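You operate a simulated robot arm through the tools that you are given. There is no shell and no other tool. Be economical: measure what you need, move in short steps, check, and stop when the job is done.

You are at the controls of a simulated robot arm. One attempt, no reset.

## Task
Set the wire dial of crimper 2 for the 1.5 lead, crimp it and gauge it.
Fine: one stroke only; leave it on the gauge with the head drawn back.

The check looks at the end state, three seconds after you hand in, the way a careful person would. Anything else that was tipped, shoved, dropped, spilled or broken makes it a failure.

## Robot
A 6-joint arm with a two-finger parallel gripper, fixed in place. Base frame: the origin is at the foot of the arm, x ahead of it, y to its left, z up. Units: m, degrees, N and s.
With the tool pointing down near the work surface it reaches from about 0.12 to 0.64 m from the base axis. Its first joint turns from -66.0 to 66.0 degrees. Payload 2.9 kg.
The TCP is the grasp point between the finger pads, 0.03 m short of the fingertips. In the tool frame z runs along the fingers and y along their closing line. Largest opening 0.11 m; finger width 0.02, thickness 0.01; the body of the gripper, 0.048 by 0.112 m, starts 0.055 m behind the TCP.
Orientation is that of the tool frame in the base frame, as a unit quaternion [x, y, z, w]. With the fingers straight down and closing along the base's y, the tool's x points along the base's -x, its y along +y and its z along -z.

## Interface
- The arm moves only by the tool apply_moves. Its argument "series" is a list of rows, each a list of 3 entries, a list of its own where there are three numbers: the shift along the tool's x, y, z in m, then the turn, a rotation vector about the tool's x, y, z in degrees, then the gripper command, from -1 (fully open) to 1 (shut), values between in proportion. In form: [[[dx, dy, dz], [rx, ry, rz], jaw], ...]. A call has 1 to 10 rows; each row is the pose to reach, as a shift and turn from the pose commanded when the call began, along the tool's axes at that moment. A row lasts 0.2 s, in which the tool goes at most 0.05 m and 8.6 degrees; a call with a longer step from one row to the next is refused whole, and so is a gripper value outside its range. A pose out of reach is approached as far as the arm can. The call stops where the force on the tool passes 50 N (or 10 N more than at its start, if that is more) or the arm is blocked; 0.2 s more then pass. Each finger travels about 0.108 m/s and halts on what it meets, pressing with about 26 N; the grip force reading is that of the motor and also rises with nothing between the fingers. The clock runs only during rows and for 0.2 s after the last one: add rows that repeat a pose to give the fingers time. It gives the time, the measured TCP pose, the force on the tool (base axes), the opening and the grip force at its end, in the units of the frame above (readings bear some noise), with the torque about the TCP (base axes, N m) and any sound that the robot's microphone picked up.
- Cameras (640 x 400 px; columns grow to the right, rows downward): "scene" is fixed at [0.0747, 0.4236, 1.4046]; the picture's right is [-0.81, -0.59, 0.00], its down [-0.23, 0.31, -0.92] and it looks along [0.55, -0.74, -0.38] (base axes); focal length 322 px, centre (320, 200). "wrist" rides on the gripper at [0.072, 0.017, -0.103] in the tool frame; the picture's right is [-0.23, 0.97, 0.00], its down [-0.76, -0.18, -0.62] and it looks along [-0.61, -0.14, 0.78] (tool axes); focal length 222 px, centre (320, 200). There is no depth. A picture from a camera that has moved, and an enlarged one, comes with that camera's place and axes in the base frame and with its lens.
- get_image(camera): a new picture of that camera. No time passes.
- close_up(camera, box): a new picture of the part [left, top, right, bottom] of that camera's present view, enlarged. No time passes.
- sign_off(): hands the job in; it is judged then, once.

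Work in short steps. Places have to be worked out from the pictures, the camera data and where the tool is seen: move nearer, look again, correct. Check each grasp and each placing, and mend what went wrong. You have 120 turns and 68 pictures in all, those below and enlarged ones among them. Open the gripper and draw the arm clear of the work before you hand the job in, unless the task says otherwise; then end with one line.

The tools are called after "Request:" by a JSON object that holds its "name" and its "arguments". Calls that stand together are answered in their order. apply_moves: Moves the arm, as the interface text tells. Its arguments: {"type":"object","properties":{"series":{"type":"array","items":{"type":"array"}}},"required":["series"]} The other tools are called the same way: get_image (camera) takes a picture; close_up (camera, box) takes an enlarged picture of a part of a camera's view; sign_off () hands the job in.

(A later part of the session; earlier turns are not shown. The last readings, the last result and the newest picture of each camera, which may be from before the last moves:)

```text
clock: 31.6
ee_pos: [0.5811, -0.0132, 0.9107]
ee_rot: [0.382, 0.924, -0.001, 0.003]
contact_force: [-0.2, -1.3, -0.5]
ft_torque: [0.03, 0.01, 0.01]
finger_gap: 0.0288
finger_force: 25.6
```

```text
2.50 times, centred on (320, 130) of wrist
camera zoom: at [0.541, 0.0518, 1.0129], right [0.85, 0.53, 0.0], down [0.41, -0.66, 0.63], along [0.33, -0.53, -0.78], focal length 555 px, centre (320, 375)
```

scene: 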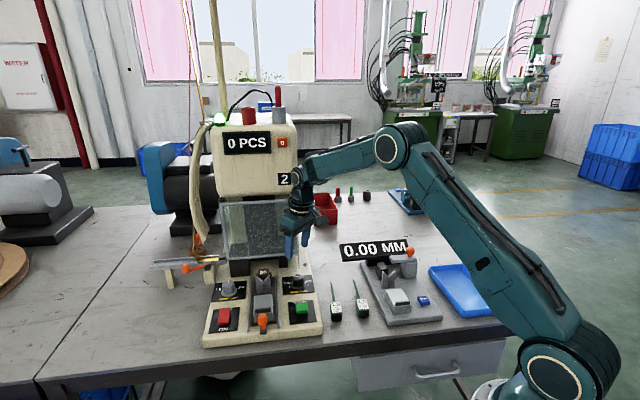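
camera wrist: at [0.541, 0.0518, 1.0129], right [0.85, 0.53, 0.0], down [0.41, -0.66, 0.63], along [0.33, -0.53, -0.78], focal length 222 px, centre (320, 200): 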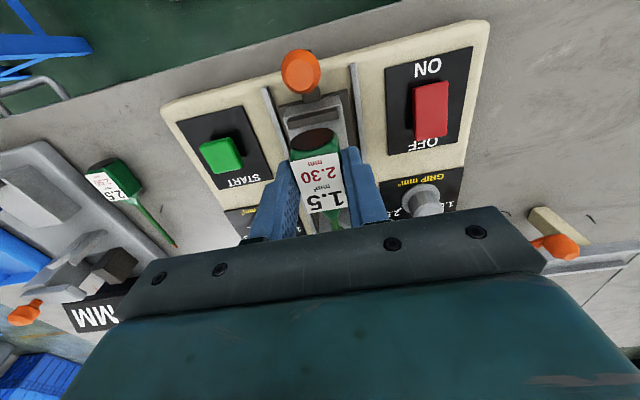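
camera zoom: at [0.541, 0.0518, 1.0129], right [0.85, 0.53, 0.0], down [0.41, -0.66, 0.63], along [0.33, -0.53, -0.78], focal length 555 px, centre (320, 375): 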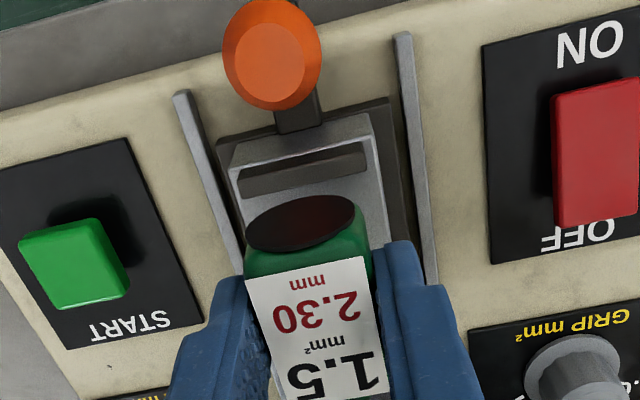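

Handle rear is ~2 mm ahead of the stop. I nudge 2 mm forward and lower in small steps watching the force.

Request:
{"name": "apply_moves", "arguments": {"series": [[[-0.002, 0, 0.01], [0, 0, 0], 0.8], [[-0.002, 0, 0.018], [0, 0, 0], 0.8], [[-0.002, 0, 0.021], [0, 0, 0], 0.8], [[-0.002, 0, 0.021], [0, 0, 0], 0.8]]}}

Request:
{"name": "close_up", "arguments": {"camera": "scene", "box": [223, 260, 303, 320]}}

```text
clock: 32.6
ee_pos: [0.583, -0.0164, 0.8893]
ee_rot: [0.382, 0.924, -0.001, 0.002]
contact_force: [0.9, -0.6, 0.4]
ft_torque: [0.01, 0.02, -0.02]
finger_gap: 0.0289
finger_force: 25.7
```

```text
6.67 times, centred on (263, 290) of scene
camera zoom: at [0.0747, 0.4236, 1.4046], right [-0.81, -0.59, 0.0], down [-0.23, 0.31, -0.92], along [0.55, -0.74, -0.38], focal length 2144 px, centre (700, -400)
```

zoom: 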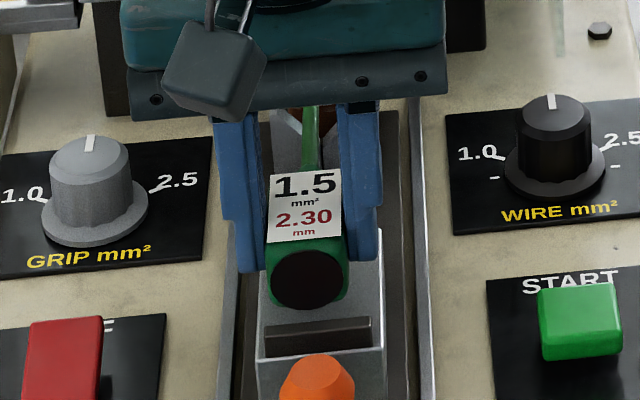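

The handle and wire appear ~5 mm left of the nest/V centre line. I shift right 5 mm and lower slightly.

Request:
{"name": "apply_moves", "arguments": {"series": [[[0, -0.005, 0], [0, 0, 0], 0.8], [[0, -0.005, 0.003], [0, 0, 0], 0.8], [[0, -0.005, 0.005], [0, 0, 0], 0.8], [[0, -0.005, 0.005], [0, 0, 0], 0.8]]}}

Request:
{"name": "close_up", "arguments": {"camera": "scene", "box": [223, 260, 303, 320]}}

```text
clock: 33.6
ee_pos: [0.5808, -0.0189, 0.8844]
ee_rot: [0.382, 0.924, 0.0, 0.004]
contact_force: [0.5, 0.3, -1.0]
ft_torque: [0.01, -0.02, 0.01]
finger_gap: 0.0288
finger_force: 25.9
```

```text
6.67 times, centred on (263, 290) of scene
camera zoom: at [0.0747, 0.4236, 1.4046], right [-0.81, -0.59, 0.0], down [-0.23, 0.31, -0.92], along [0.55, -0.74, -0.38], focal length 2144 px, centre (700, -400)
```

zoom: 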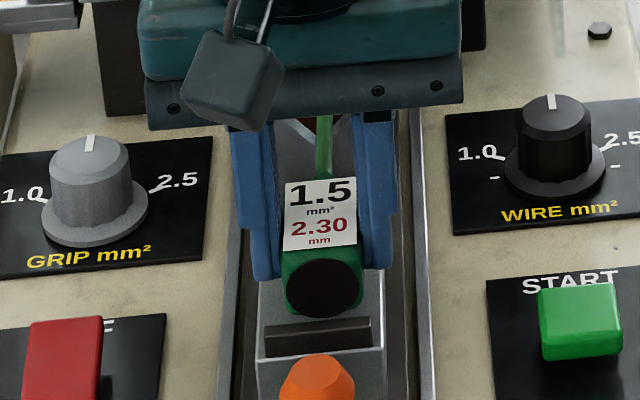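

Centred now. Continue lowering in 2–3 mm steps.

Request:
{"name": "apply_moves", "arguments": {"series": [[[0, 0, 0.002], [0, 0, 0], 0.8], [[0, 0, 0.004], [0, 0, 0], 0.8], [[0, 0, 0.006], [0, 0, 0], 0.8], [[0, 0, 0.006], [0, 0, 0], 0.8]]}}

Request:
{"name": "close_up", "arguments": {"camera": "scene", "box": [223, 260, 303, 320]}}

```text
clock: 34.6
ee_pos: [0.5821, -0.0206, 0.8804]
ee_rot: [0.382, 0.924, 0.0, 0.004]
contact_force: [-2.2, -3.1, 23.0]
ft_torque: [0.21, 0.39, 0.05]
finger_gap: 0.0295
finger_force: 25.5
```

```text
6.67 times, centred on (263, 290) of scene
camera zoom: at [0.0742, 0.4235, 1.4046], right [-0.81, -0.59, 0.0], down [-0.23, 0.31, -0.92], along [0.55, -0.74, -0.38], focal length 2144 px, centre (700, -400)
```

zoom: 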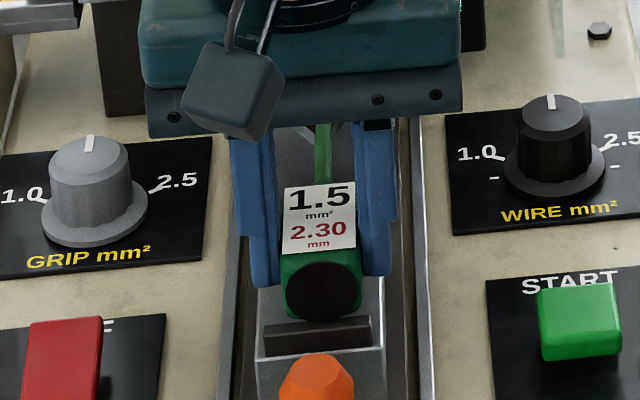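

Fz 23 N: the handle is seated on the nest behind the stop (cap bottom now occluded by the bar). I relieve the pressure and ease back toward the stop.

Request:
{"name": "apply_moves", "arguments": {"series": [[[0, 0, -0.003], [0, 0, 0], 0.8], [[0.002, 0, -0.003], [0, 0, 0], 0.8], [[0.004, 0, -0.003], [0, 0, 0], 0.8], [[0.004, 0, -0.003], [0, 0, 0], 0.8]]}}

```text
clock: 35.6
ee_pos: [0.5775, -0.0168, 0.8804]
ee_rot: [0.381, 0.924, 0.0, 0.001]
contact_force: [0.0, -0.2, 0.0]
ft_torque: [-0.01, 0.02, -0.02]
finger_gap: 0.0291
finger_force: 26.5
```

No resistance yet; a few more mm back.

Request:
{"name": "apply_moves", "arguments": {"series": [[[0.001, 0, 0.001], [0, 0, 0], 0.8], [[0.002, 0, 0.001], [0, 0, 0], 0.8], [[0.003, 0, 0.001], [0, 0, 0], 0.8], [[0.003, 0, 0.001], [0, 0, 0], 0.8]]}}

Request:
{"name": "close_up", "arguments": {"camera": "scene", "box": [223, 260, 303, 320]}}

```text
clock: 36.6
ee_pos: [0.5755, -0.0139, 0.8792]
ee_rot: [0.382, 0.924, -0.001, 0.004]
contact_force: [0.1, 0.5, -0.5]
ft_torque: [0.0, 0.01, 0.01]
finger_gap: 0.029
finger_force: 26.1
```

```text
6.67 times, centred on (263, 290) of scene
camera zoom: at [0.0747, 0.4236, 1.4046], right [-0.81, -0.59, 0.0], down [-0.23, 0.31, -0.92], along [0.55, -0.74, -0.38], focal length 2144 px, centre (700, -400)
```

zoom: 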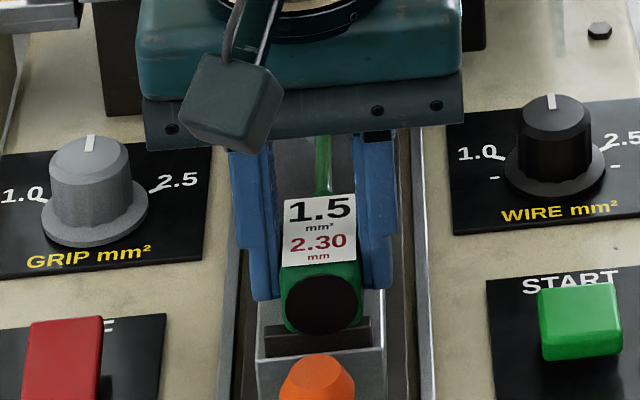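

The cap now overlaps the dark bar with no contact, so I need to understand the nest better. Enlarged wrist view.

Request:
{"name": "close_up", "arguments": {"camera": "wrist", "box": [270, 60, 370, 150]}}

```text
4.44 times, centred on (320, 105) of wrist
camera zoom: at [0.5355, 0.0513, 0.9837], right [0.85, 0.53, 0.0], down [0.41, -0.66, 0.63], along [0.33, -0.53, -0.78], focal length 987 px, centre (320, 622)
```

zoom: 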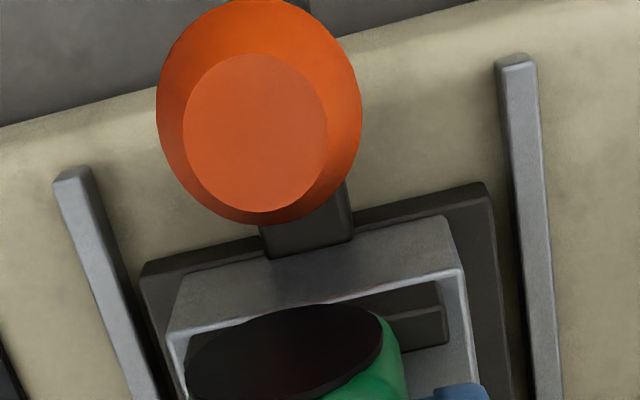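

The bar is a raised stop and the handle's rear was landing on top of it. I lift 6 mm, move ~17 mm forward, and lower again.

Request:
{"name": "apply_moves", "arguments": {"series": [[[0, 0, -0.008], [0, 0, 0], 0.8], [[-0.01, 0, -0.008], [0, 0, 0], 0.8], [[-0.018, 0, -0.008], [0, 0, 0], 0.8], [[-0.018, 0, -0.004], [0, 0, 0], 0.8], [[-0.018, 0, 0], [0, 0, 0], 0.8], [[-0.018, 0, 0.0], [0, 0, 0], 0.8]]}}

Request:
{"name": "apply_moves", "arguments": {"series": [[[0, 0, 0.002], [0, 0, 0], 0.8], [[0, 0, 0.004], [0, 0, 0], 0.8], [[0, 0, 0.004], [0, 0, 0], 0.8]]}}

Request:
{"name": "close_up", "arguments": {"camera": "scene", "box": [223, 260, 303, 320]}}

```text
clock: 38.0
ee_pos: [0.588, -0.0271, 0.88]
ee_rot: [0.382, 0.924, 0.0, 0.003]
contact_force: [0.0, 0.7, 0.1]
ft_torque: [-0.03, 0.0, 0.0]
finger_gap: 0.0287
finger_force: 25.1
```

```text
clock: 38.8
ee_pos: [0.5901, -0.027, 0.8766]
ee_rot: [0.382, 0.924, -0.001, 0.002]
contact_force: [0.3, -0.3, -1.0]
ft_torque: [-0.01, 0.03, 0.01]
finger_gap: 0.0289
finger_force: 25.6
```

```text
6.67 times, centred on (263, 290) of scene
camera zoom: at [0.0747, 0.4236, 1.4046], right [-0.81, -0.59, 0.0], down [-0.23, 0.31, -0.92], along [0.55, -0.74, -0.38], focal length 2144 px, centre (700, -400)
```

zoom: 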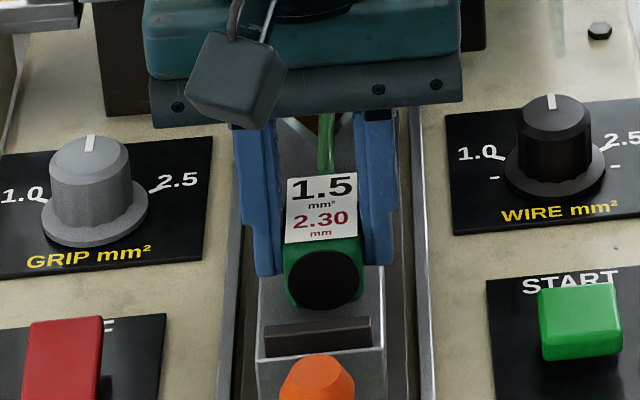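

No contact yet and the cap is clearly ahead of the bar. Lower further.

Request:
{"name": "apply_moves", "arguments": {"series": [[[0, 0, 0.002], [0, 0, 0], 0.8], [[0, 0, 0.004], [0, 0, 0], 0.8], [[0, 0, 0.004], [0, 0, 0], 0.8]]}}

```text
clock: 39.6
ee_pos: [0.5895, -0.0263, 0.8719]
ee_rot: [0.381, 0.925, 0.0, 0.005]
contact_force: [1.8, 3.6, 5.8]
ft_torque: [-0.32, -0.52, 0.34]
finger_gap: 0.0289
finger_force: 26.6
```

Light contact ~10 cm ahead of the TCP: the wire is touching at the V/brown holder. I look at that area.

Request:
{"name": "close_up", "arguments": {"camera": "scene", "box": [240, 255, 300, 300]}}

```text
8.89 times, centred on (270, 278) of scene
camera zoom: at [0.0746, 0.4237, 1.4046], right [-0.81, -0.59, 0.0], down [-0.23, 0.31, -0.92], along [0.55, -0.74, -0.38], focal length 2858 px, centre (764, -489)
```

zoom: 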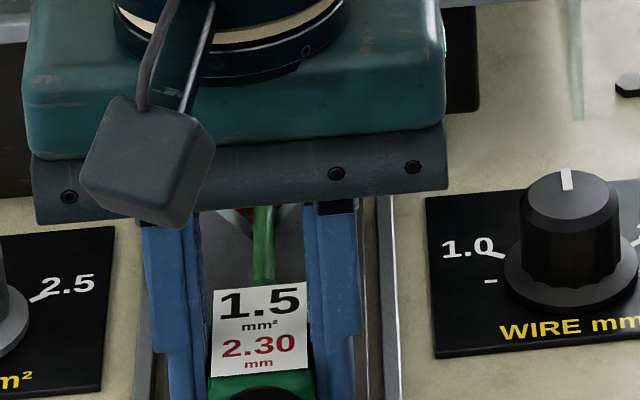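

Wire sits in the V valley. One or two more mm down to seat the handle.

Request:
{"name": "apply_moves", "arguments": {"series": [[[0, 0, 0.0015], [0, 0, 0], 0.8], [[0, 0, 0.0025], [0, 0, 0], 0.8], [[0, 0, 0.0025], [0, 0, 0], 0.8]]}}

Request:
{"name": "close_up", "arguments": {"camera": "scene", "box": [223, 260, 303, 320]}}

```text
clock: 40.4
ee_pos: [0.5876, -0.0255, 0.8703]
ee_rot: [0.382, 0.924, 0.0, 0.005]
contact_force: [5.8, 4.2, 9.7]
ft_torque: [-0.45, -0.67, 0.53]
finger_gap: 0.0292
finger_force: 26.1
```

```text
6.67 times, centred on (263, 290) of scene
camera zoom: at [0.0746, 0.4237, 1.4045], right [-0.81, -0.59, 0.0], down [-0.23, 0.31, -0.92], along [0.55, -0.74, -0.38], focal length 2144 px, centre (700, -400)
```

zoom: 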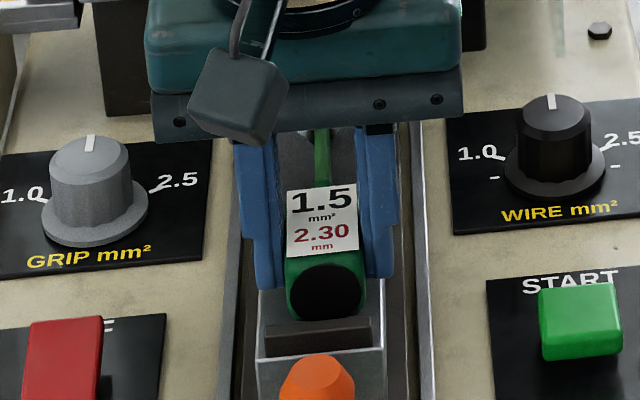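

The V pushes the wire left (lateral ~7 N), so I shift 2.5 mm left.

Request:
{"name": "apply_moves", "arguments": {"series": [[[0, 0.0015, -0.001], [0, 0, 0], 0.8], [[0, 0.0025, -0.001], [0, 0, 0], 0.8], [[0, 0.0025, 0.001], [0, 0, 0], 0.8], [[0, 0.0025, 0.001], [0, 0, 0], 0.8]]}}

```text
clock: 41.4
ee_pos: [0.5897, -0.025, 0.8703]
ee_rot: [0.383, 0.924, 0.0, 0.003]
contact_force: [-6.6, -5.7, 24.6]
ft_torque: [-0.25, 0.2, 0.02]
finger_gap: 0.0292
finger_force: 26.2
```

Now Fz is centred under the TCP: the handle is seated on the nest. I relieve and draw back toward the stop to feel it.

Request:
{"name": "apply_moves", "arguments": {"series": [[[0, -0.001, -0.002], [0, 0, 0], 0.8], [[0.0015, -0.001, -0.002], [0, 0, 0], 0.8], [[0.003, -0.001, -0.002], [0, 0, 0], 0.8], [[0.003, -0.001, -0.002], [0, 0, 0], 0.8]]}}

```text
clock: 42.4
ee_pos: [0.5865, -0.0222, 0.8692]
ee_rot: [0.381, 0.925, 0.0, 0.003]
contact_force: [3.4, -0.6, 4.6]
ft_torque: [-0.11, -0.23, 0.13]
finger_gap: 0.0291
finger_force: 25.8
```

Slight forward resistance; 2 mm more.

Request:
{"name": "apply_moves", "arguments": {"series": [[[0.001, 0, 0], [0, 0, 0], 0.8], [[0.002, 0, 0], [0, 0, 0], 0.8], [[0.002, 0, 0], [0, 0, 0], 0.8]]}}

```text
clock: 43.2
ee_pos: [0.586, -0.0219, 0.8706]
ee_rot: [0.381, 0.924, -0.001, 0.002]
contact_force: [1.9, 2.0, -0.1]
ft_torque: [-0.03, -0.06, 0.18]
finger_gap: 0.0292
finger_force: 26.6
```

Still free; another 2 mm.

Request:
{"name": "apply_moves", "arguments": {"series": [[[0.001, 0, 0], [0, 0, 0], 0.8], [[0.002, 0, 0], [0, 0, 0], 0.8], [[0.002, 0, 0], [0, 0, 0], 0.8]]}}

```text
clock: 44.0
ee_pos: [0.583, -0.0215, 0.8702]
ee_rot: [0.382, 0.924, -0.001, 0.002]
contact_force: [0.3, -0.6, -1.1]
ft_torque: [-0.04, 0.01, -0.01]
finger_gap: 0.0286
finger_force: 26.1
```

Check visually before going on.

Request:
{"name": "close_up", "arguments": {"camera": "wrist", "box": [270, 60, 370, 150]}}

```text
4.44 times, centred on (320, 105) of wrist
camera zoom: at [0.544, 0.0442, 0.9737], right [0.85, 0.53, 0.0], down [0.41, -0.66, 0.63], along [0.33, -0.53, -0.78], focal length 987 px, centre (320, 622)
```

zoom: 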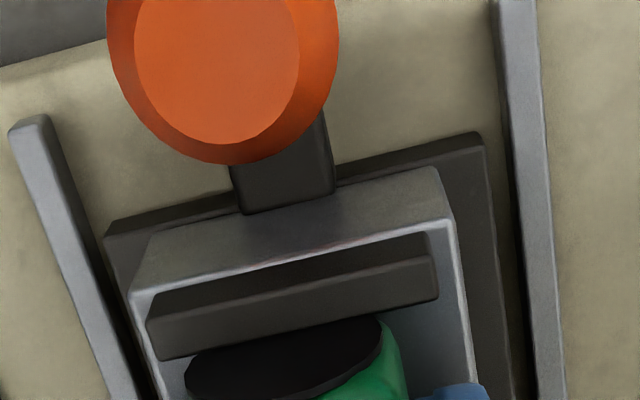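

The handle rear sits just inside the stop. Release and rise.

Request:
{"name": "apply_moves", "arguments": {"series": [[[0, 0, 0], [0, 0, 0], 0.3], [[0, 0, 0], [0, 0, 0], 0.15], [[0, 0, 0], [0, 0, 0], 0.15], [[0, 0, -0.03], [0, 0, 0], 0.15], [[0, 0, -0.07], [0, 0, 0], 0.15], [[0.02, 0, -0.11], [0, 0, 0], 0.15], [[0.06, 0, -0.13], [0, 0, 0], 0.15], [[0.1, 0, -0.13], [0, 0, 0], 0.15], [[0.1, 0, -0.13], [0, 0, 0], 0.15]]}}

Request:
{"name": "close_up", "arguments": {"camera": "scene", "box": [215, 250, 311, 330]}}

```text
clock: 46.0
ee_pos: [0.5128, 0.0507, 1.0003]
ee_rot: [0.382, 0.924, 0.0, 0.004]
contact_force: [0.5, -0.3, 0.4]
ft_torque: [0.01, -0.05, 0.01]
finger_gap: 0.0467
finger_force: 0.1
```

```text
5.00 times, centred on (263, 290) of scene
camera zoom: at [0.0747, 0.4236, 1.4046], right [-0.81, -0.59, 0.0], down [-0.23, 0.31, -0.92], along [0.55, -0.74, -0.38], focal length 1608 px, centre (605, -250)
```

zoom: 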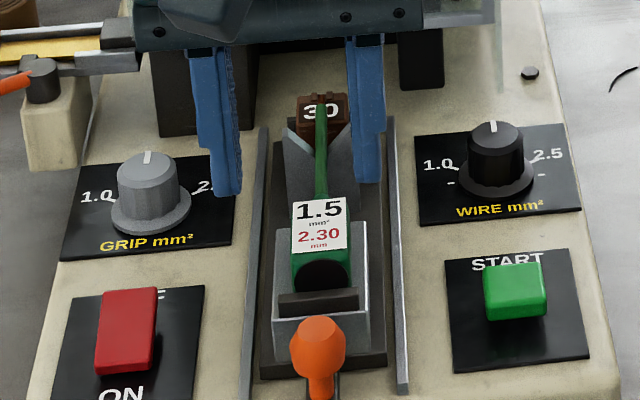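

Seated well. A tight look at the tip and the brown part, plus the knob/slide.

Request:
{"name": "close_up", "arguments": {"camera": "scene", "box": [255, 260, 295, 285]}}

```text
16.00 times, centred on (275, 272) of scene
camera zoom: at [0.0747, 0.4236, 1.4046], right [-0.81, -0.59, 0.0], down [-0.23, 0.31, -0.92], along [0.55, -0.74, -0.38], focal length 5145 px, centre (1040, -960)
```

zoom: 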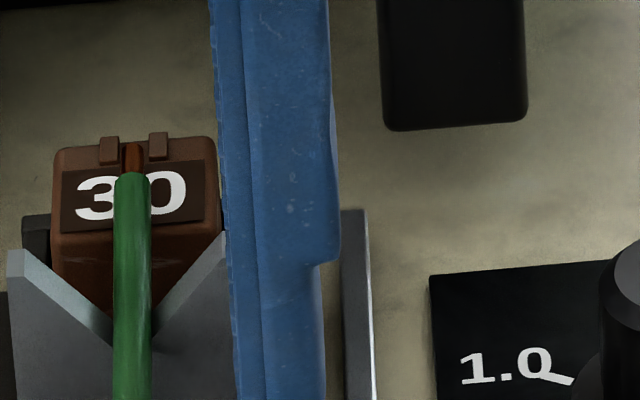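

The copper end lies in the barrel of the terminal — correct. The carriage now has to be slid under the ram by its orange knob (≈(0.545,0.0215), ball top z≈0.856). I position over it, jaws 47 mm.

Request:
{"name": "apply_moves", "arguments": {"series": [[[-0.043, 0.002, 0], [0, 0, 0], 0.15], [[-0.043, 0.002, 0.045], [0, 0, 0], 0.15], [[-0.043, 0.002, 0.09], [0, 0, 0], 0.15], [[-0.043, 0.002, 0.105], [0, 0, 0], 0.15], [[-0.043, 0.002, 0.105], [0, 0, 0], 0.15]]}}

Request:
{"name": "get_image", "arguments": {"camera": "wrist"}}

```text
clock: 47.2
ee_pos: [0.544, 0.0207, 0.8938]
ee_rot: [0.382, 0.924, 0.0, 0.002]
contact_force: [-0.4, -0.4, -0.7]
ft_torque: [0.0, -0.02, 0.03]
finger_gap: 0.0466
finger_force: 0.1
```

```text
15 pictures are left
camera wrist: at [0.5047, 0.0861, 0.9975], right [0.85, 0.53, 0.0], down [0.41, -0.66, 0.63], along [0.33, -0.53, -0.78], focal length 222 px, centre (320, 200)
```

wrist: 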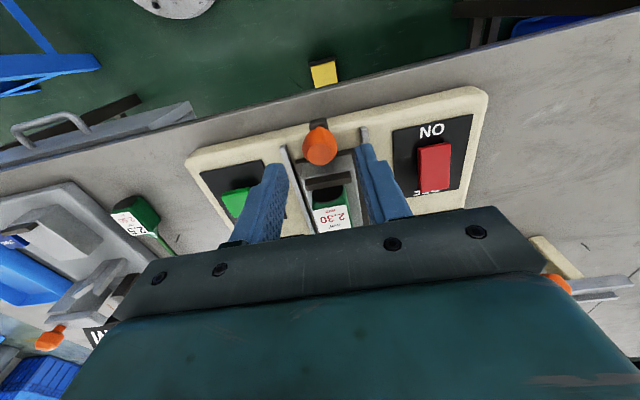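

Knob is centred laterally, ~8 mm toward the operator of the pads. Correct, lower, and grip it.

Request:
{"name": "apply_moves", "arguments": {"series": [[[0.007, -0.002, 0], [0, 0, 0], 0.15], [[0.007, -0.002, 0.02], [0, 0, 0], 0.15], [[0.007, -0.002, 0.03], [0, 0, 0], 0.15], [[0.007, -0.002, 0.03], [0, 0, 0], 0.5], [[0.007, -0.002, 0.03], [0, 0, 0], 0.8], [[0.007, -0.002, 0.03], [0, 0, 0], 0.8]]}}

```text
clock: 48.6
ee_pos: [0.5394, 0.0256, 0.8648]
ee_rot: [0.381, 0.924, 0.001, 0.004]
contact_force: [11.3, 9.4, -9.1]
ft_torque: [-0.27, -0.24, 0.13]
finger_gap: 0.0255
finger_force: 45.5
```

Knob gripped (25.5 mm). Relax the lateral load and push forward along the rails.

Request:
{"name": "apply_moves", "arguments": {"series": [[[0, 0.003, 0.001], [0, 0, 0], 0.8], [[-0.005, 0.003, 0.001], [0, 0, 0], 0.8], [[-0.012, 0.003, 0.001], [0, 0, 0], 0.8], [[-0.02, 0.003, 0.001], [0, 0, 0], 0.8], [[-0.02, 0.003, 0.001], [0, 0, 0], 0.8]]}}

```text
clock: 49.8
ee_pos: [0.5548, 0.01, 0.865]
ee_rot: [0.383, 0.924, -0.001, 0.003]
contact_force: [-11.5, -12.9, 18.2]
ft_torque: [0.25, 0.61, -0.15]
finger_gap: 0.0255
finger_force: 44.8
```

It slides freely. Trim the side load and continue forward.

Request:
{"name": "apply_moves", "arguments": {"series": [[[-0.008, -0.002, -0.001], [0, 0, 0], 0.8], [[-0.016, -0.002, -0.001], [0, 0, 0], 0.8], [[-0.024, -0.002, -0.001], [0, 0, 0], 0.8], [[-0.024, -0.002, -0.001], [0, 0, 0], 0.8]]}}

```text
clock: 50.8
ee_pos: [0.5715, -0.0051, 0.8651]
ee_rot: [0.381, 0.925, 0.0, 0.003]
contact_force: [-1.8, -0.3, 2.2]
ft_torque: [-0.23, 0.21, 0.02]
finger_gap: 0.0255
finger_force: 45.7
```

Free so far (44 mm travelled). Continue.

Request:
{"name": "apply_moves", "arguments": {"series": [[[-0.008, 0, 0], [0, 0, 0], 0.8], [[-0.016, 0, 0], [0, 0, 0], 0.8], [[-0.024, 0, 0], [0, 0, 0], 0.8], [[-0.024, 0, 0], [0, 0, 0], 0.8]]}}

Request:
{"name": "get_image", "arguments": {"camera": "scene"}}

```text
clock: 51.8
ee_pos: [0.5882, -0.0222, 0.8649]
ee_rot: [0.38, 0.925, 0.0, 0.003]
contact_force: [9.9, 10.8, -10.4]
ft_torque: [0.48, 0.39, 0.18]
finger_gap: 0.0254
finger_force: 45.0
```

```text
14 pictures are left
```

scene: 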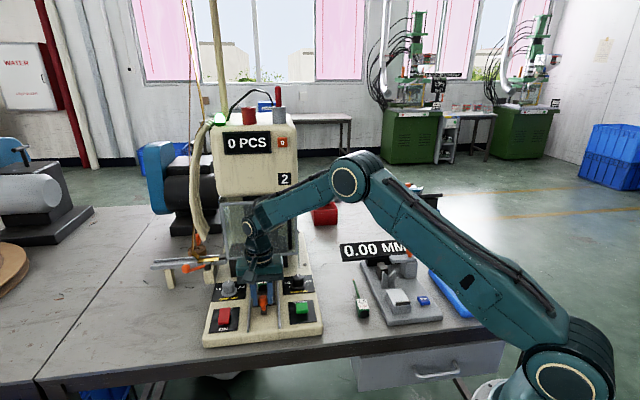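

68 mm in with no end stop yet. Continue with a small lateral trim.

Request:
{"name": "apply_moves", "arguments": {"series": [[[-0.006, 0.002, 0], [0, 0, 0], 0.8], [[-0.012, 0.002, 0], [0, 0, 0], 0.8], [[-0.018, 0.002, 0], [0, 0, 0], 0.8], [[-0.018, 0.002, 0], [0, 0, 0], 0.8]]}}

```text
clock: 52.8
ee_pos: [0.6025, -0.0362, 0.865]
ee_rot: [0.385, 0.923, -0.001, 0.002]
contact_force: [-5.7, -6.1, -4.0]
ft_torque: [0.0, -0.19, -0.12]
finger_gap: 0.0256
finger_force: 44.5
```

Request:
{"name": "apply_moves", "arguments": {"series": [[[-0.006, 0, 0], [0, 0, 0], 0.8], [[-0.012, 0, 0], [0, 0, 0], 0.8], [[-0.018, 0, 0], [0, 0, 0], 0.8], [[-0.018, 0, 0], [0, 0, 0], 0.8]]}}

```text
clock: 53.8
ee_pos: [0.6112, -0.0447, 0.8658]
ee_rot: [0.382, 0.924, -0.002, -0.002]
contact_force: [-38.1, 0.7, 11.6]
ft_torque: [-0.2, 0.11, -0.42]
finger_gap: 0.0257
finger_force: 44.8
```

End stop reached (~100 mm travel, -27 N axially). I ease off, release, and rise to inspect.

Request:
{"name": "apply_moves", "arguments": {"series": [[[0.004, -0.003, 0.0], [0, 0, 0], 0.8], [[0.004, -0.003, 0.0], [0, 0, 0], 0.4], [[0.004, -0.003, 0.0], [0, 0, 0], 0.15], [[0.004, -0.003, 0.0], [0, 0, 0], 0.15], [[0.01, -0.003, -0.04], [0, 0, 0], 0.15], [[0.04, -0.02, -0.06], [0, 0, 0], 0.15], [[0.07, -0.05, -0.06], [0, 0, 0], 0.5], [[0.07, -0.095, -0.06], [0, 0, 0], 1], [[0.07, -0.095, -0.06], [0, 0, 0], 1]]}}

Request:
{"name": "get_image", "arguments": {"camera": "wrist"}}

Request:
{"name": "close_up", "arguments": {"camera": "scene", "box": [205, 230, 325, 330]}}

```text
clock: 55.8
ee_pos: [0.4959, -0.0651, 0.9252]
ee_rot: [0.382, 0.924, -0.001, 0.004]
contact_force: [-0.4, 0.5, 0.4]
ft_torque: [0.01, 0.0, -0.03]
finger_gap: 0.0
finger_force: 26.3
```

```text
13 pictures are left
camera wrist: at [0.4562, -0.0004, 1.0278], right [0.85, 0.53, 0.0], down [0.41, -0.66, 0.63], along [0.33, -0.53, -0.78], focal length 222 px, centre (320, 200)
```

wrist: 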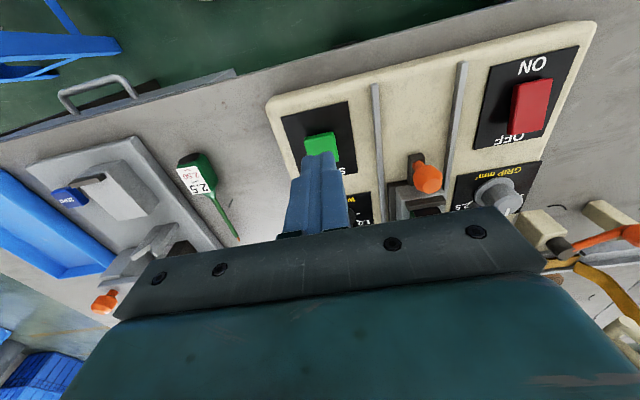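

```text
4.00 times, centred on (265, 280) of scene
camera zoom: at [0.0747, 0.4236, 1.4046], right [-0.81, -0.59, 0.0], down [-0.23, 0.31, -0.92], along [0.55, -0.74, -0.38], focal length 1286 px, centre (540, -120)
```

zoom: 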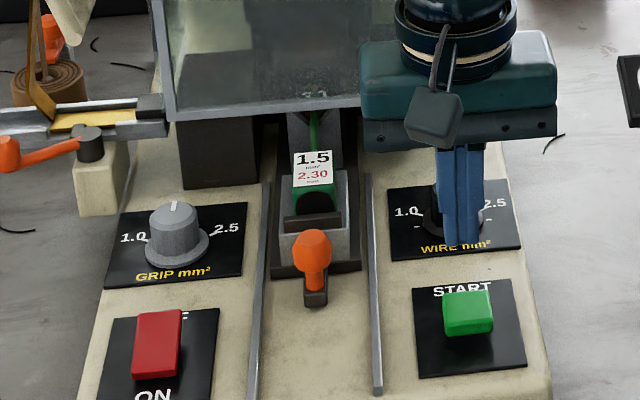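

Carriage is fully in and the lead under the ram. I place the closed fingertips above START (≈(0.513,-0.086)) and press down once, in small steps.

Request:
{"name": "apply_moves", "arguments": {"series": [[[-0.027, -0.003, 0], [0, 0, 0], 1], [[-0.027, -0.003, 0.04], [0, 0, 0], 1], [[-0.027, -0.003, 0.06], [0, 0, 0], 1], [[-0.027, -0.003, 0.066], [0, 0, 0], 1], [[-0.027, -0.003, 0.07], [0, 0, 0], 1], [[-0.027, -0.003, 0.07], [0, 0, 0], 1]]}}

```text
clock: 57.2
ee_pos: [0.5143, -0.0851, 0.8563]
ee_rot: [0.382, 0.924, -0.001, 0.004]
contact_force: [-0.5, -0.6, -0.8]
ft_torque: [0.03, -0.01, 0.02]
finger_gap: 0.0002
finger_force: 26.0
```

Request:
{"name": "apply_moves", "arguments": {"series": [[[0, 0, 0.003], [0, 0, 0], 1], [[0, 0, 0.006], [0, 0, 0], 1], [[0, 0, 0.009], [0, 0, 0], 1]]}}

```text
clock: 58.0
ee_pos: [0.5148, -0.0856, 0.8466]
ee_rot: [0.382, 0.924, 0.0, 0.003]
contact_force: [-0.2, -0.8, 0.5]
ft_torque: [-0.04, 0.03, 0.0]
finger_gap: 0.0
finger_force: 26.2
```

No contact yet (tips at z≈0.817). Continue in 2 mm steps.

Request:
{"name": "apply_moves", "arguments": {"series": [[[0, 0, 0.002], [0, 0, 0], 1], [[0, 0, 0.004], [0, 0, 0], 1], [[0, 0, 0.006], [0, 0, 0], 1]]}}

```text
clock: 58.8
ee_pos: [0.5156, -0.0855, 0.841]
ee_rot: [0.382, 0.924, 0.001, 0.004]
contact_force: [-1.3, -0.8, 4.9]
ft_torque: [0.02, 0.06, -0.03]
finger_gap: 0.0002
finger_force: 25.8
```

Contact with the button (4.9 N). Press a few mm further.

Request:
{"name": "apply_moves", "arguments": {"series": [[[0, 0, 0.002], [0, 0, 0], 1], [[0, 0, 0.004], [0, 0, 0], 1]]}}

```text
clock: 59.4
ee_pos: [0.5163, -0.0863, 0.8381]
ee_rot: [0.382, 0.924, 0.0, 0.004]
contact_force: [-6.1, 2.6, 25.1]
ft_torque: [0.1, 0.27, -0.03]
finger_gap: 0.0
finger_force: 26.1
```

Request:
{"name": "apply_moves", "arguments": {"series": [[[0, 0, 0.0015], [0, 0, 0], 1], [[0, 0, 0.0025], [0, 0, 0], 1]]}}

```text
clock: 60.0
ee_pos: [0.5163, -0.0871, 0.8364]
ee_rot: [0.382, 0.924, 0.0, 0.005]
contact_force: [-13.4, 3.8, 39.7]
ft_torque: [0.2, 0.46, 0.04]
finger_gap: 0.0001
finger_force: 25.8
```

39 N but no sound. Check the counter and the button.

Request:
{"name": "get_image", "arguments": {"camera": "scene"}}

```text
11 pictures are left
```

scene: 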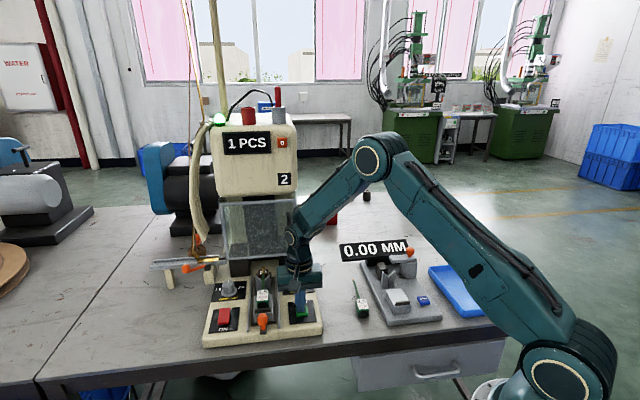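

The counter reads 1 PCS — one stroke done — and the carriage has returned to the front. I lift off START and go above the lead handle.

Request:
{"name": "apply_moves", "arguments": {"series": [[[0, 0, -0.04], [0, 0, 0], 1], [[0, 0, -0.08], [0, 0, 0], 1], [[0, 0.045, -0.1], [0, 0, 0], 0.5], [[0, 0.0925, -0.1], [0, 0, 0], 0.15], [[0, 0.0925, -0.08], [0, 0, 0], 0.15], [[0, 0.0925, -0.08], [0, 0, 0], 0.15]]}}

Request:
{"name": "get_image", "arguments": {"camera": "wrist"}}

Request:
{"name": "close_up", "arguments": {"camera": "scene", "box": [215, 250, 311, 330]}}

```text
clock: 61.4
ee_pos: [0.5786, -0.0211, 0.9138]
ee_rot: [0.382, 0.924, -0.001, 0.003]
contact_force: [0.1, 0.2, 1.0]
ft_torque: [0.04, 0.03, -0.07]
finger_gap: 0.0468
finger_force: 0.1
```

```text
10 pictures are left
camera wrist: at [0.5385, 0.0449, 1.0168], right [0.85, 0.53, 0.0], down [0.41, -0.66, 0.63], along [0.33, -0.53, -0.78], focal length 222 px, centre (320, 200)
```

wrist: 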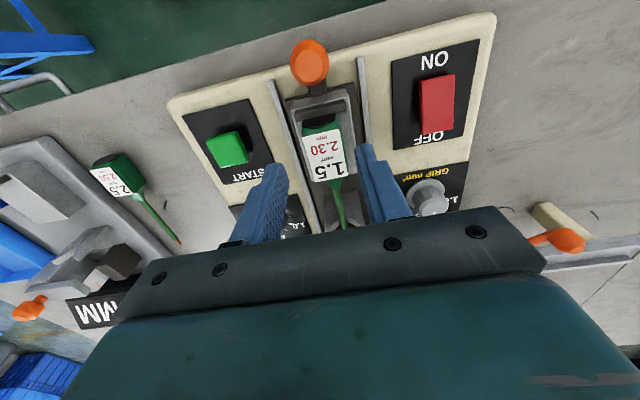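

```text
5.00 times, centred on (263, 290) of scene
camera zoom: at [0.0747, 0.4236, 1.4046], right [-0.81, -0.59, 0.0], down [-0.23, 0.31, -0.92], along [0.55, -0.74, -0.38], focal length 1608 px, centre (605, -250)
```

zoom: 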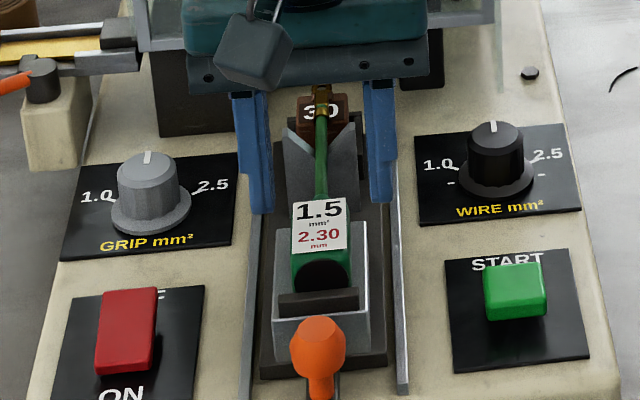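

A brass terminal is on the tip. Lower onto the handle at the earlier release pose, grip and lift.

Request:
{"name": "apply_moves", "arguments": {"series": [[[-0.0034, 0.003, 0.02], [0, 0, 0], 0.15], [[-0.0034, 0.003, 0.035], [0, 0, 0], 0.15], [[-0.0034, 0.003, 0.042], [0, 0, 0], 0.15], [[-0.0034, 0.003, 0.042], [0, 0, 0], 0.5], [[-0.0034, 0.003, 0.042], [0, 0, 0], 0.8], [[-0.0034, 0.003, 0.042], [0, 0, 0], 0.8]]}}

```text
clock: 62.8
ee_pos: [0.5836, -0.0197, 0.8714]
ee_rot: [0.382, 0.924, 0.0, 0.004]
contact_force: [1.3, -0.3, -0.1]
ft_torque: [0.0, -0.05, 0.09]
finger_gap: 0.0289
finger_force: 25.4
```

Gripped (29 mm). Lift, retract clear of the guard handle, and traverse toward the gauge.

Request:
{"name": "apply_moves", "arguments": {"series": [[[0, 0, -0.03], [0, 0, 0], 0.8], [[0, 0, -0.06], [0, 0, 0], 0.8], [[0.02, 0, -0.09], [0, 0, 0], 0.8], [[0.065, 0, -0.09], [0, 0, 0], 0.8], [[0.07, -0.045, -0.09], [0, 0, 0], 0.8], [[0.07, -0.09, -0.09], [0, 0, 0], 0.8], [[0.07, -0.135, -0.09], [0, 0, 0], 0.8], [[0.07, -0.18, -0.09], [0, 0, 0], 0.8], [[0.07, -0.18, -0.09], [0, 0, 0], 0.8]]}}

Request:
{"name": "apply_moves", "arguments": {"series": [[[0, -0.045, 0], [0, 0, 0], 0.8], [[0, -0.09, 0], [0, 0, 0], 0.8], [[0, -0.135, 0], [0, 0, 0], 0.8], [[0, -0.18, 0], [0, 0, 0], 0.8], [[0, -0.19, 0], [0, 0, 0], 0.8], [[-0.04, -0.19, 0], [0, 0, 0], 0.8], [[-0.085, -0.19, 0.03], [0, 0, 0], 0.8], [[-0.0895, -0.19, 0.06], [0, 0, 0], 0.8], [[-0.0895, -0.19, 0.06], [0, 0, 0], 0.8]]}}

Request:
{"name": "get_image", "arguments": {"camera": "wrist"}}

Request:
{"name": "close_up", "arguments": {"camera": "scene", "box": [340, 235, 450, 325]}}

```text
clock: 64.8
ee_pos: [0.4078, -0.0968, 0.9637]
ee_rot: [0.381, 0.924, -0.001, 0.003]
contact_force: [0.7, -0.4, 0.0]
ft_torque: [0.02, 0.02, -0.02]
finger_gap: 0.029
finger_force: 26.1
```

```text
refused: row 7 steps farther than a row can; nothing moved
```

```text
8 pictures are left
camera wrist: at [0.3674, -0.0318, 1.0666], right [0.85, 0.53, 0.0], down [0.41, -0.66, 0.63], along [0.33, -0.53, -0.78], focal length 222 px, centre (320, 200)
```

wrist: 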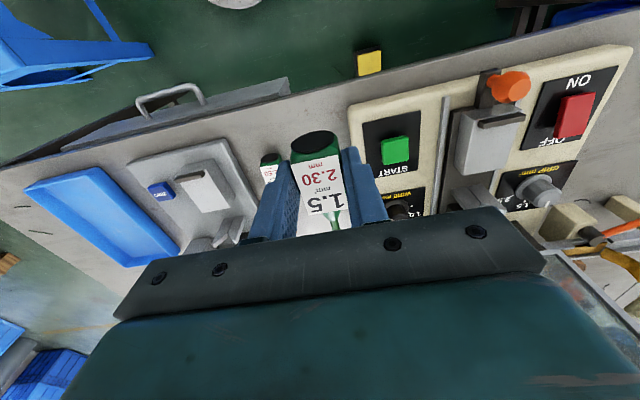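

```text
4.44 times, centred on (395, 280) of scene
camera zoom: at [0.0747, 0.4236, 1.4046], right [-0.81, -0.59, 0.0], down [-0.23, 0.31, -0.92], along [0.55, -0.74, -0.38], focal length 1429 px, centre (-13, -156)
```

zoom: 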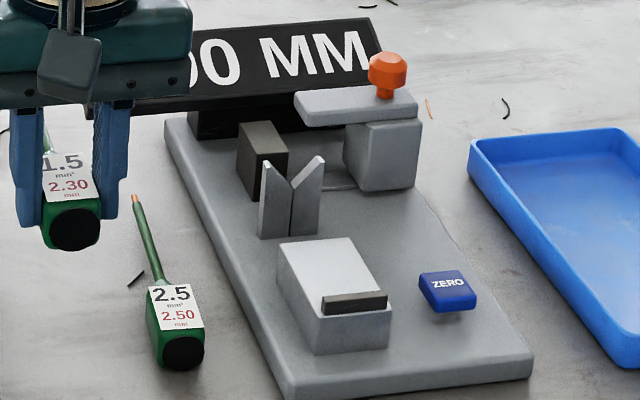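

The second move was refused and nothing moved. From triangulation the gauge bar is at (0.306,-0.258,0.821), same -45° axis; the seated TCP should be about a=0.43, l=0.030, z≈0.84. I go to a hover at z≈0.89 there.

Request:
{"name": "apply_moves", "arguments": {"series": [[[0, -0.045, 0], [0, 0, 0], 0.8], [[0, -0.09, 0], [0, 0, 0], 0.8], [[0, -0.135, 0], [0, 0, 0], 0.8], [[0, -0.18, 0], [0, 0, 0], 0.8], [[0, -0.19, 0], [0, 0, 0], 0.8], [[-0.04, -0.19, 0], [0, 0, 0], 0.8], [[-0.08, -0.19, 0.01], [0, 0, 0], 0.8], [[-0.08, -0.19, 0.05], [0, 0, 0], 0.8], [[-0.08, -0.19, 0.075], [0, 0, 0], 0.8], [[-0.08, -0.19, 0.075], [0, 0, 0], 0.8]]}}

Request:
{"name": "close_up", "arguments": {"camera": "scene", "box": [355, 245, 435, 305]}}

```text
clock: 67.0
ee_pos: [0.3302, -0.2908, 0.8855]
ee_rot: [0.383, 0.924, 0.0, 0.002]
contact_force: [-0.2, -0.4, 0.1]
ft_torque: [-0.01, -0.02, -0.02]
finger_gap: 0.0289
finger_force: 26.1
```

```text
6.67 times, centred on (395, 275) of scene
camera zoom: at [0.0747, 0.4236, 1.4046], right [-0.81, -0.59, 0.0], down [-0.23, 0.31, -0.92], along [0.55, -0.74, -0.38], focal length 2144 px, centre (-180, -300)
```

zoom: 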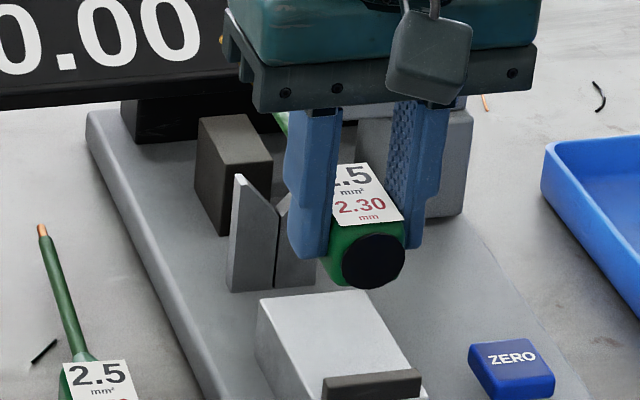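

Alignment with nest and V looks within ~2 mm. I move 4 mm forward to clear the stop and lower to z≈0.853, watching forces.

Request:
{"name": "apply_moves", "arguments": {"series": [[[-0.004, 0, 0.01], [0, 0, 0], 0.8], [[-0.004, 0, 0.02], [0, 0, 0], 0.8], [[-0.004, 0, 0.028], [0, 0, 0], 0.8], [[-0.004, 0, 0.033], [0, 0, 0], 0.8], [[-0.004, 0, 0.033], [0, 0, 0], 0.8]]}}

```text
clock: 68.2
ee_pos: [0.3336, -0.2939, 0.8537]
ee_rot: [0.382, 0.924, 0.0, 0.004]
contact_force: [0.1, -0.1, -0.9]
ft_torque: [-0.02, 0.02, -0.01]
finger_gap: 0.0292
finger_force: 25.4
```

Free. Lower in small steps.

Request:
{"name": "apply_moves", "arguments": {"series": [[[0, 0, 0.003], [0, 0, 0], 0.8], [[0, 0, 0.006], [0, 0, 0], 0.8], [[0, 0, 0.006], [0, 0, 0], 0.8]]}}

```text
clock: 69.0
ee_pos: [0.3333, -0.2931, 0.848]
ee_rot: [0.382, 0.924, 0.0, 0.003]
contact_force: [0.1, 0.1, -1.1]
ft_torque: [0.0, 0.01, 0.02]
finger_gap: 0.0288
finger_force: 26.1
```

Request:
{"name": "apply_moves", "arguments": {"series": [[[0, 0, 0.003], [0, 0, 0], 0.8], [[0, 0, 0.005], [0, 0, 0], 0.8], [[0, 0, 0.005], [0, 0, 0], 0.8]]}}

```text
clock: 69.8
ee_pos: [0.3347, -0.2927, 0.8442]
ee_rot: [0.381, 0.924, -0.001, 0.006]
contact_force: [-0.8, 5.0, 37.7]
ft_torque: [0.07, 0.07, 0.14]
finger_gap: 0.0288
finger_force: 25.5
```

Fz centred under the TCP at z≈0.844 — seated on the gauge nest. Relieve and draw back toward the stop.

Request:
{"name": "apply_moves", "arguments": {"series": [[[0, 0, -0.003], [0, 0, 0], 0.8], [[0.003, 0, -0.003], [0, 0, 0], 0.8], [[0.006, 0, -0.003], [0, 0, 0], 0.8], [[0.006, 0, -0.003], [0, 0, 0], 0.8]]}}

Request:
{"name": "close_up", "arguments": {"camera": "scene", "box": [355, 250, 435, 310]}}

```text
clock: 70.8
ee_pos: [0.3295, -0.289, 0.8451]
ee_rot: [0.382, 0.924, 0.001, 0.002]
contact_force: [4.6, 4.1, 2.2]
ft_torque: [-0.07, -0.24, 0.5]
finger_gap: 0.029
finger_force: 26.3
```

```text
6.67 times, centred on (395, 280) of scene
camera zoom: at [0.0748, 0.4237, 1.4045], right [-0.81, -0.59, 0.0], down [-0.23, 0.31, -0.92], along [0.55, -0.74, -0.38], focal length 2144 px, centre (-180, -333)
```

zoom: 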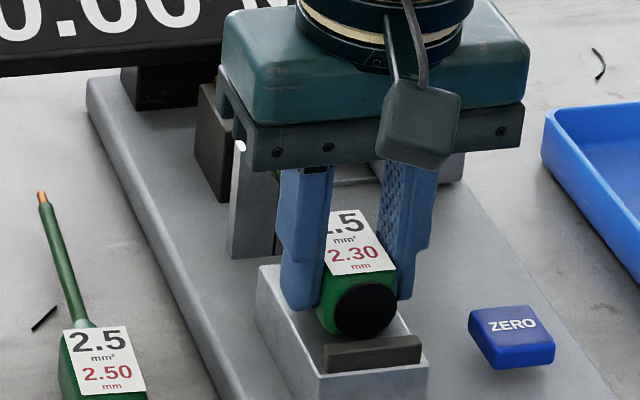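

Good seat, slight V side load (+l). Shift 2 mm left, and draw back 4 mm more to the stop.

Request:
{"name": "apply_moves", "arguments": {"series": [[[0, 0.002, 0], [0, 0, 0], 0.8], [[0.002, 0.002, 0], [0, 0, 0], 0.8], [[0.004, 0.002, 0], [0, 0, 0], 0.8], [[0.004, 0.002, 0.001], [0, 0, 0], 0.8]]}}

```text
clock: 71.8
ee_pos: [0.3276, -0.2845, 0.8443]
ee_rot: [0.383, 0.924, -0.002, 0.004]
contact_force: [-3.0, -1.4, 4.3]
ft_torque: [-0.27, -0.18, -0.28]
finger_gap: 0.0289
finger_force: 26.2
```

Request:
{"name": "apply_moves", "arguments": {"series": [[[0.0015, -0.001, 0], [0, 0, 0], 0.8], [[0.003, -0.001, 0], [0, 0, 0], 0.8], [[0.003, -0.001, 0], [0, 0, 0], 0.8]]}}

```text
clock: 72.6
ee_pos: [0.3247, -0.283, 0.8446]
ee_rot: [0.382, 0.924, -0.002, 0.004]
contact_force: [1.6, -1.0, 4.8]
ft_torque: [-0.07, 0.01, -0.01]
finger_gap: 0.0291
finger_force: 26.0
```

Release, rise and take a wrist look at the gauge head.

Request:
{"name": "apply_moves", "arguments": {"series": [[[0, 0, 0], [0, 0, 0], 0.3], [[0, 0, 0], [0, 0, 0], 0.15], [[0, 0, 0], [0, 0, 0], 0.15], [[0, 0, -0.03], [0, 0, 0], 0.15], [[0, 0, -0.07], [0, 0, 0], 0.15], [[0, -0.03, -0.11], [0, 0, 0], 0.15], [[0, -0.06, -0.15], [0, 0, 0], 0.15], [[0, -0.07, -0.16], [0, 0, 0], 0.15], [[0, -0.07, -0.16], [0, 0, 0], 0.15]]}}

Request:
{"name": "get_image", "arguments": {"camera": "wrist"}}

```text
clock: 74.6
ee_pos: [0.2746, -0.3338, 1.0042]
ee_rot: [0.382, 0.924, -0.001, 0.002]
contact_force: [1.2, 0.8, 0.2]
ft_torque: [-0.01, 0.0, 0.01]
finger_gap: 0.0468
finger_force: 0.0
```

```text
4 pictures are left
camera wrist: at [0.2337, -0.2679, 1.1073], right [0.85, 0.53, 0.0], down [0.41, -0.66, 0.63], along [0.33, -0.53, -0.78], focal length 222 px, centre (320, 200)
```

wrist: 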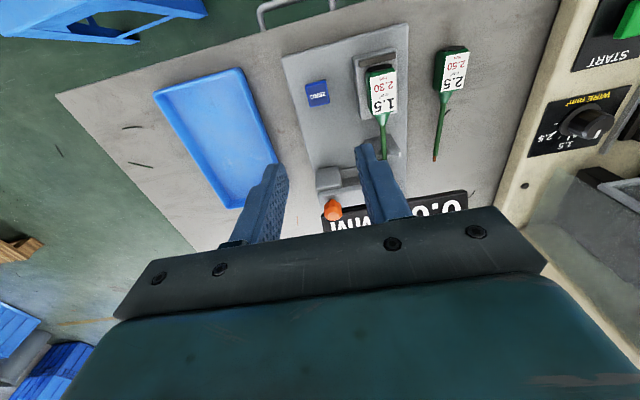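

Three-way triangulation puts the gauge knob at ≈(0.361,-0.438,0.87) (a=0.566, l=-0.054). I hover above it.

Request:
{"name": "apply_moves", "arguments": {"series": [[[-0.045, -0.006, 0], [0, 0, 0], 0.15], [[-0.09, -0.012, 0], [0, 0, 0], 0.15], [[-0.1325, -0.0122, 0.01], [0, 0, 0], 0.15], [[-0.1325, -0.0122, 0.05], [0, 0, 0], 0.15], [[-0.1325, -0.0122, 0.065], [0, 0, 0], 0.15], [[-0.1325, -0.0122, 0.065], [0, 0, 0], 0.15]]}}

Request:
{"name": "get_image", "arguments": {"camera": "wrist"}}

```text
clock: 76.0
ee_pos: [0.3608, -0.435, 0.9412]
ee_rot: [0.381, 0.925, 0.0, 0.002]
contact_force: [-0.2, -0.2, 0.9]
ft_torque: [-0.02, 0.03, 0.01]
finger_gap: 0.0465
finger_force: 0.0
```

```text
3 pictures are left
camera wrist: at [0.3205, -0.3699, 1.0441], right [0.85, 0.53, 0.0], down [0.41, -0.66, 0.63], along [0.33, -0.53, -0.78], focal length 222 px, centre (320, 200)
```

wrist: 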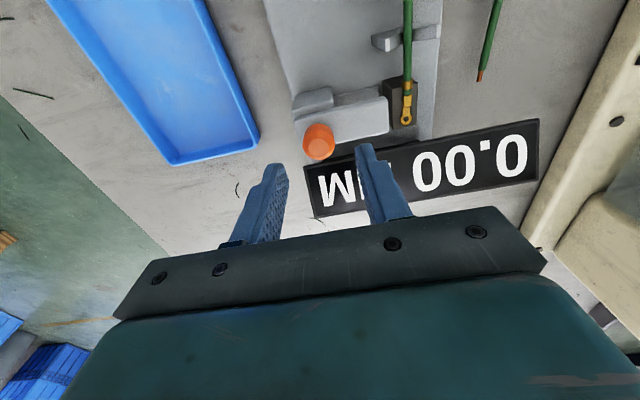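

The terminal lies between the probe arm and the anvil, and the knob is directly below the tool. Descend 50 mm and grip it.

Request:
{"name": "apply_moves", "arguments": {"series": [[[0.002, 0, 0.02], [0, 0, 0], 0.15], [[0.002, 0, 0.035], [0, 0, 0], 0.15], [[0.002, 0, 0.047], [0, 0, 0], 0.15], [[0.002, 0, 0.047], [0, 0, 0], 0.15]]}}

Request:
{"name": "apply_moves", "arguments": {"series": [[[0, 0, 0], [0, 0, 0], 0.4], [[0, 0, 0], [0, 0, 0], 0.6], [[0, 0, 0], [0, 0, 0], 0.6]]}}

```text
clock: 77.0
ee_pos: [0.3592, -0.4326, 0.8941]
ee_rot: [0.382, 0.924, -0.001, 0.003]
contact_force: [0.7, 0.7, 0.6]
ft_torque: [-0.02, -0.02, 0.0]
finger_gap: 0.0466
finger_force: 0.0
```

```text
clock: 77.8
ee_pos: [0.358, -0.4335, 0.8936]
ee_rot: [0.383, 0.924, 0.0, 0.005]
contact_force: [-1.0, -1.7, -2.8]
ft_torque: [-0.44, 0.26, 0.0]
finger_gap: 0.0255
finger_force: 44.6
```

Knob gripped (25.5 mm). Slide the head toward the terminal (+y tool) in small steps.

Request:
{"name": "apply_moves", "arguments": {"series": [[[0, 0.003, 0], [0, 0, 0], 0.6], [[0, 0.006, 0], [0, 0, 0], 0.6], [[0, 0.006, 0], [0, 0, 0], 0.6]]}}

```text
clock: 78.6
ee_pos: [0.3626, -0.4297, 0.894]
ee_rot: [0.382, 0.924, 0.0, 0.003]
contact_force: [-0.9, -0.2, -3.2]
ft_torque: [-0.74, 0.04, 0.0]
finger_gap: 0.0254
finger_force: 45.3
```

Request:
{"name": "apply_moves", "arguments": {"series": [[[0, 0.003, 0], [0, 0, 0], 0.6], [[0, 0.005, 0], [0, 0, 0], 0.6], [[0, 0.005, 0], [0, 0, 0], 0.6]]}}

```text
clock: 79.4
ee_pos: [0.3665, -0.4248, 0.8938]
ee_rot: [0.382, 0.924, -0.001, 0.003]
contact_force: [4.6, -4.8, -5.5]
ft_torque: [0.05, 0.69, 0.01]
finger_gap: 0.0256
finger_force: 44.9
```

Still free at 12 mm. Continue.

Request:
{"name": "apply_moves", "arguments": {"series": [[[0, 0.002, 0], [0, 0, 0], 0.6], [[0, 0.004, 0], [0, 0, 0], 0.6], [[0, 0.004, 0], [0, 0, 0], 0.6]]}}

```text
clock: 80.2
ee_pos: [0.3702, -0.4235, 0.893]
ee_rot: [0.382, 0.924, -0.001, 0.004]
contact_force: [6.7, -8.0, -5.0]
ft_torque: [-0.3, 0.39, -0.09]
finger_gap: 0.0256
finger_force: 45.5
```

Request:
{"name": "apply_moves", "arguments": {"series": [[[0, 0.002, 0], [0, 0, 0], 0.6], [[0, 0.004, 0], [0, 0, 0], 0.6], [[0, 0.004, 0], [0, 0, 0], 0.6]]}}

```text
clock: 81.0
ee_pos: [0.3716, -0.419, 0.8939]
ee_rot: [0.382, 0.924, 0.0, 0.003]
contact_force: [3.1, -4.3, -5.0]
ft_torque: [-0.98, -0.26, 0.04]
finger_gap: 0.0258
finger_force: 44.6
```

Request:
{"name": "apply_moves", "arguments": {"series": [[[0, 0.002, 0], [0, 0, 0], 0.6], [[0, 0.004, 0], [0, 0, 0], 0.6], [[0, 0.004, 0], [0, 0, 0], 0.6]]}}

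```text
clock: 81.8
ee_pos: [0.376, -0.4165, 0.8927]
ee_rot: [0.382, 0.924, -0.001, 0.003]
contact_force: [6.3, -6.5, 2.0]
ft_torque: [0.1, 0.79, -0.14]
finger_gap: 0.0253
finger_force: 45.8
```

24 mm travelled without resistance; check the display and head with one picture.

Request:
{"name": "close_up", "arguments": {"camera": "scene", "box": [330, 230, 430, 310]}}

```text
5.00 times, centred on (380, 270) of scene
camera zoom: at [0.0748, 0.4234, 1.4046], right [-0.81, -0.59, 0.0], down [-0.23, 0.31, -0.92], along [0.55, -0.74, -0.38], focal length 1608 px, centre (20, -150)
```

zoom: 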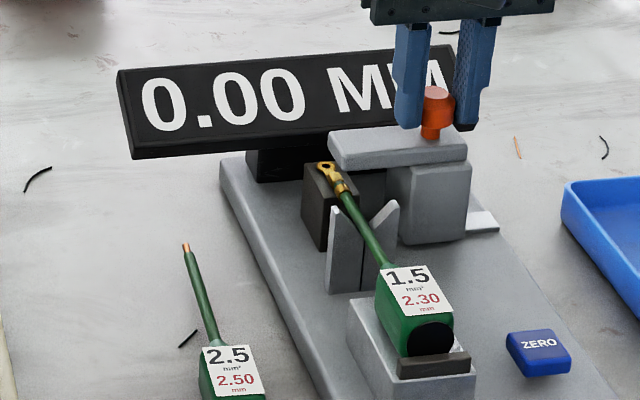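

The geometry is clear now: the terminal rests on top of the anvil and the head's arm slides over it. I continue sliding to the end of travel.

Request:
{"name": "apply_moves", "arguments": {"series": [[[0, 0.003, 0], [0, 0, 0], 0.6], [[0, 0.006, 0], [0, 0, 0], 0.6], [[0, 0.009, 0], [0, 0, 0], 0.6], [[0, 0.009, 0], [0, 0, 0], 0.6]]}}

```text
clock: 82.8
ee_pos: [0.3813, -0.4103, 0.8938]
ee_rot: [0.382, 0.924, -0.001, 0.003]
contact_force: [1.5, -1.5, 3.8]
ft_torque: [-0.62, 0.01, 0.05]
finger_gap: 0.0254
finger_force: 45.2
```

Request:
{"name": "apply_moves", "arguments": {"series": [[[0, 0.003, 0], [0, 0, 0], 0.6], [[0, 0.006, 0], [0, 0, 0], 0.6], [[0, 0.006, 0], [0, 0, 0], 0.6]]}}

```text
clock: 83.6
ee_pos: [0.387, -0.4059, 0.8942]
ee_rot: [0.382, 0.924, 0.0, 0.003]
contact_force: [-3.4, 4.2, 7.9]
ft_torque: [-0.42, 0.21, -0.06]
finger_gap: 0.0254
finger_force: 45.4
```

Request:
{"name": "apply_moves", "arguments": {"series": [[[0, 0.003, 0], [0, 0, 0], 0.6], [[0, 0.006, 0], [0, 0, 0], 0.6], [[0, 0.006, 0], [0, 0, 0], 0.6]]}}

```text
clock: 84.4
ee_pos: [0.3874, -0.4033, 0.8932]
ee_rot: [0.385, 0.923, -0.002, 0.003]
contact_force: [-19.3, -21.5, 2.4]
ft_torque: [0.06, 0.21, 0.09]
finger_gap: 0.0254
finger_force: 44.5
```

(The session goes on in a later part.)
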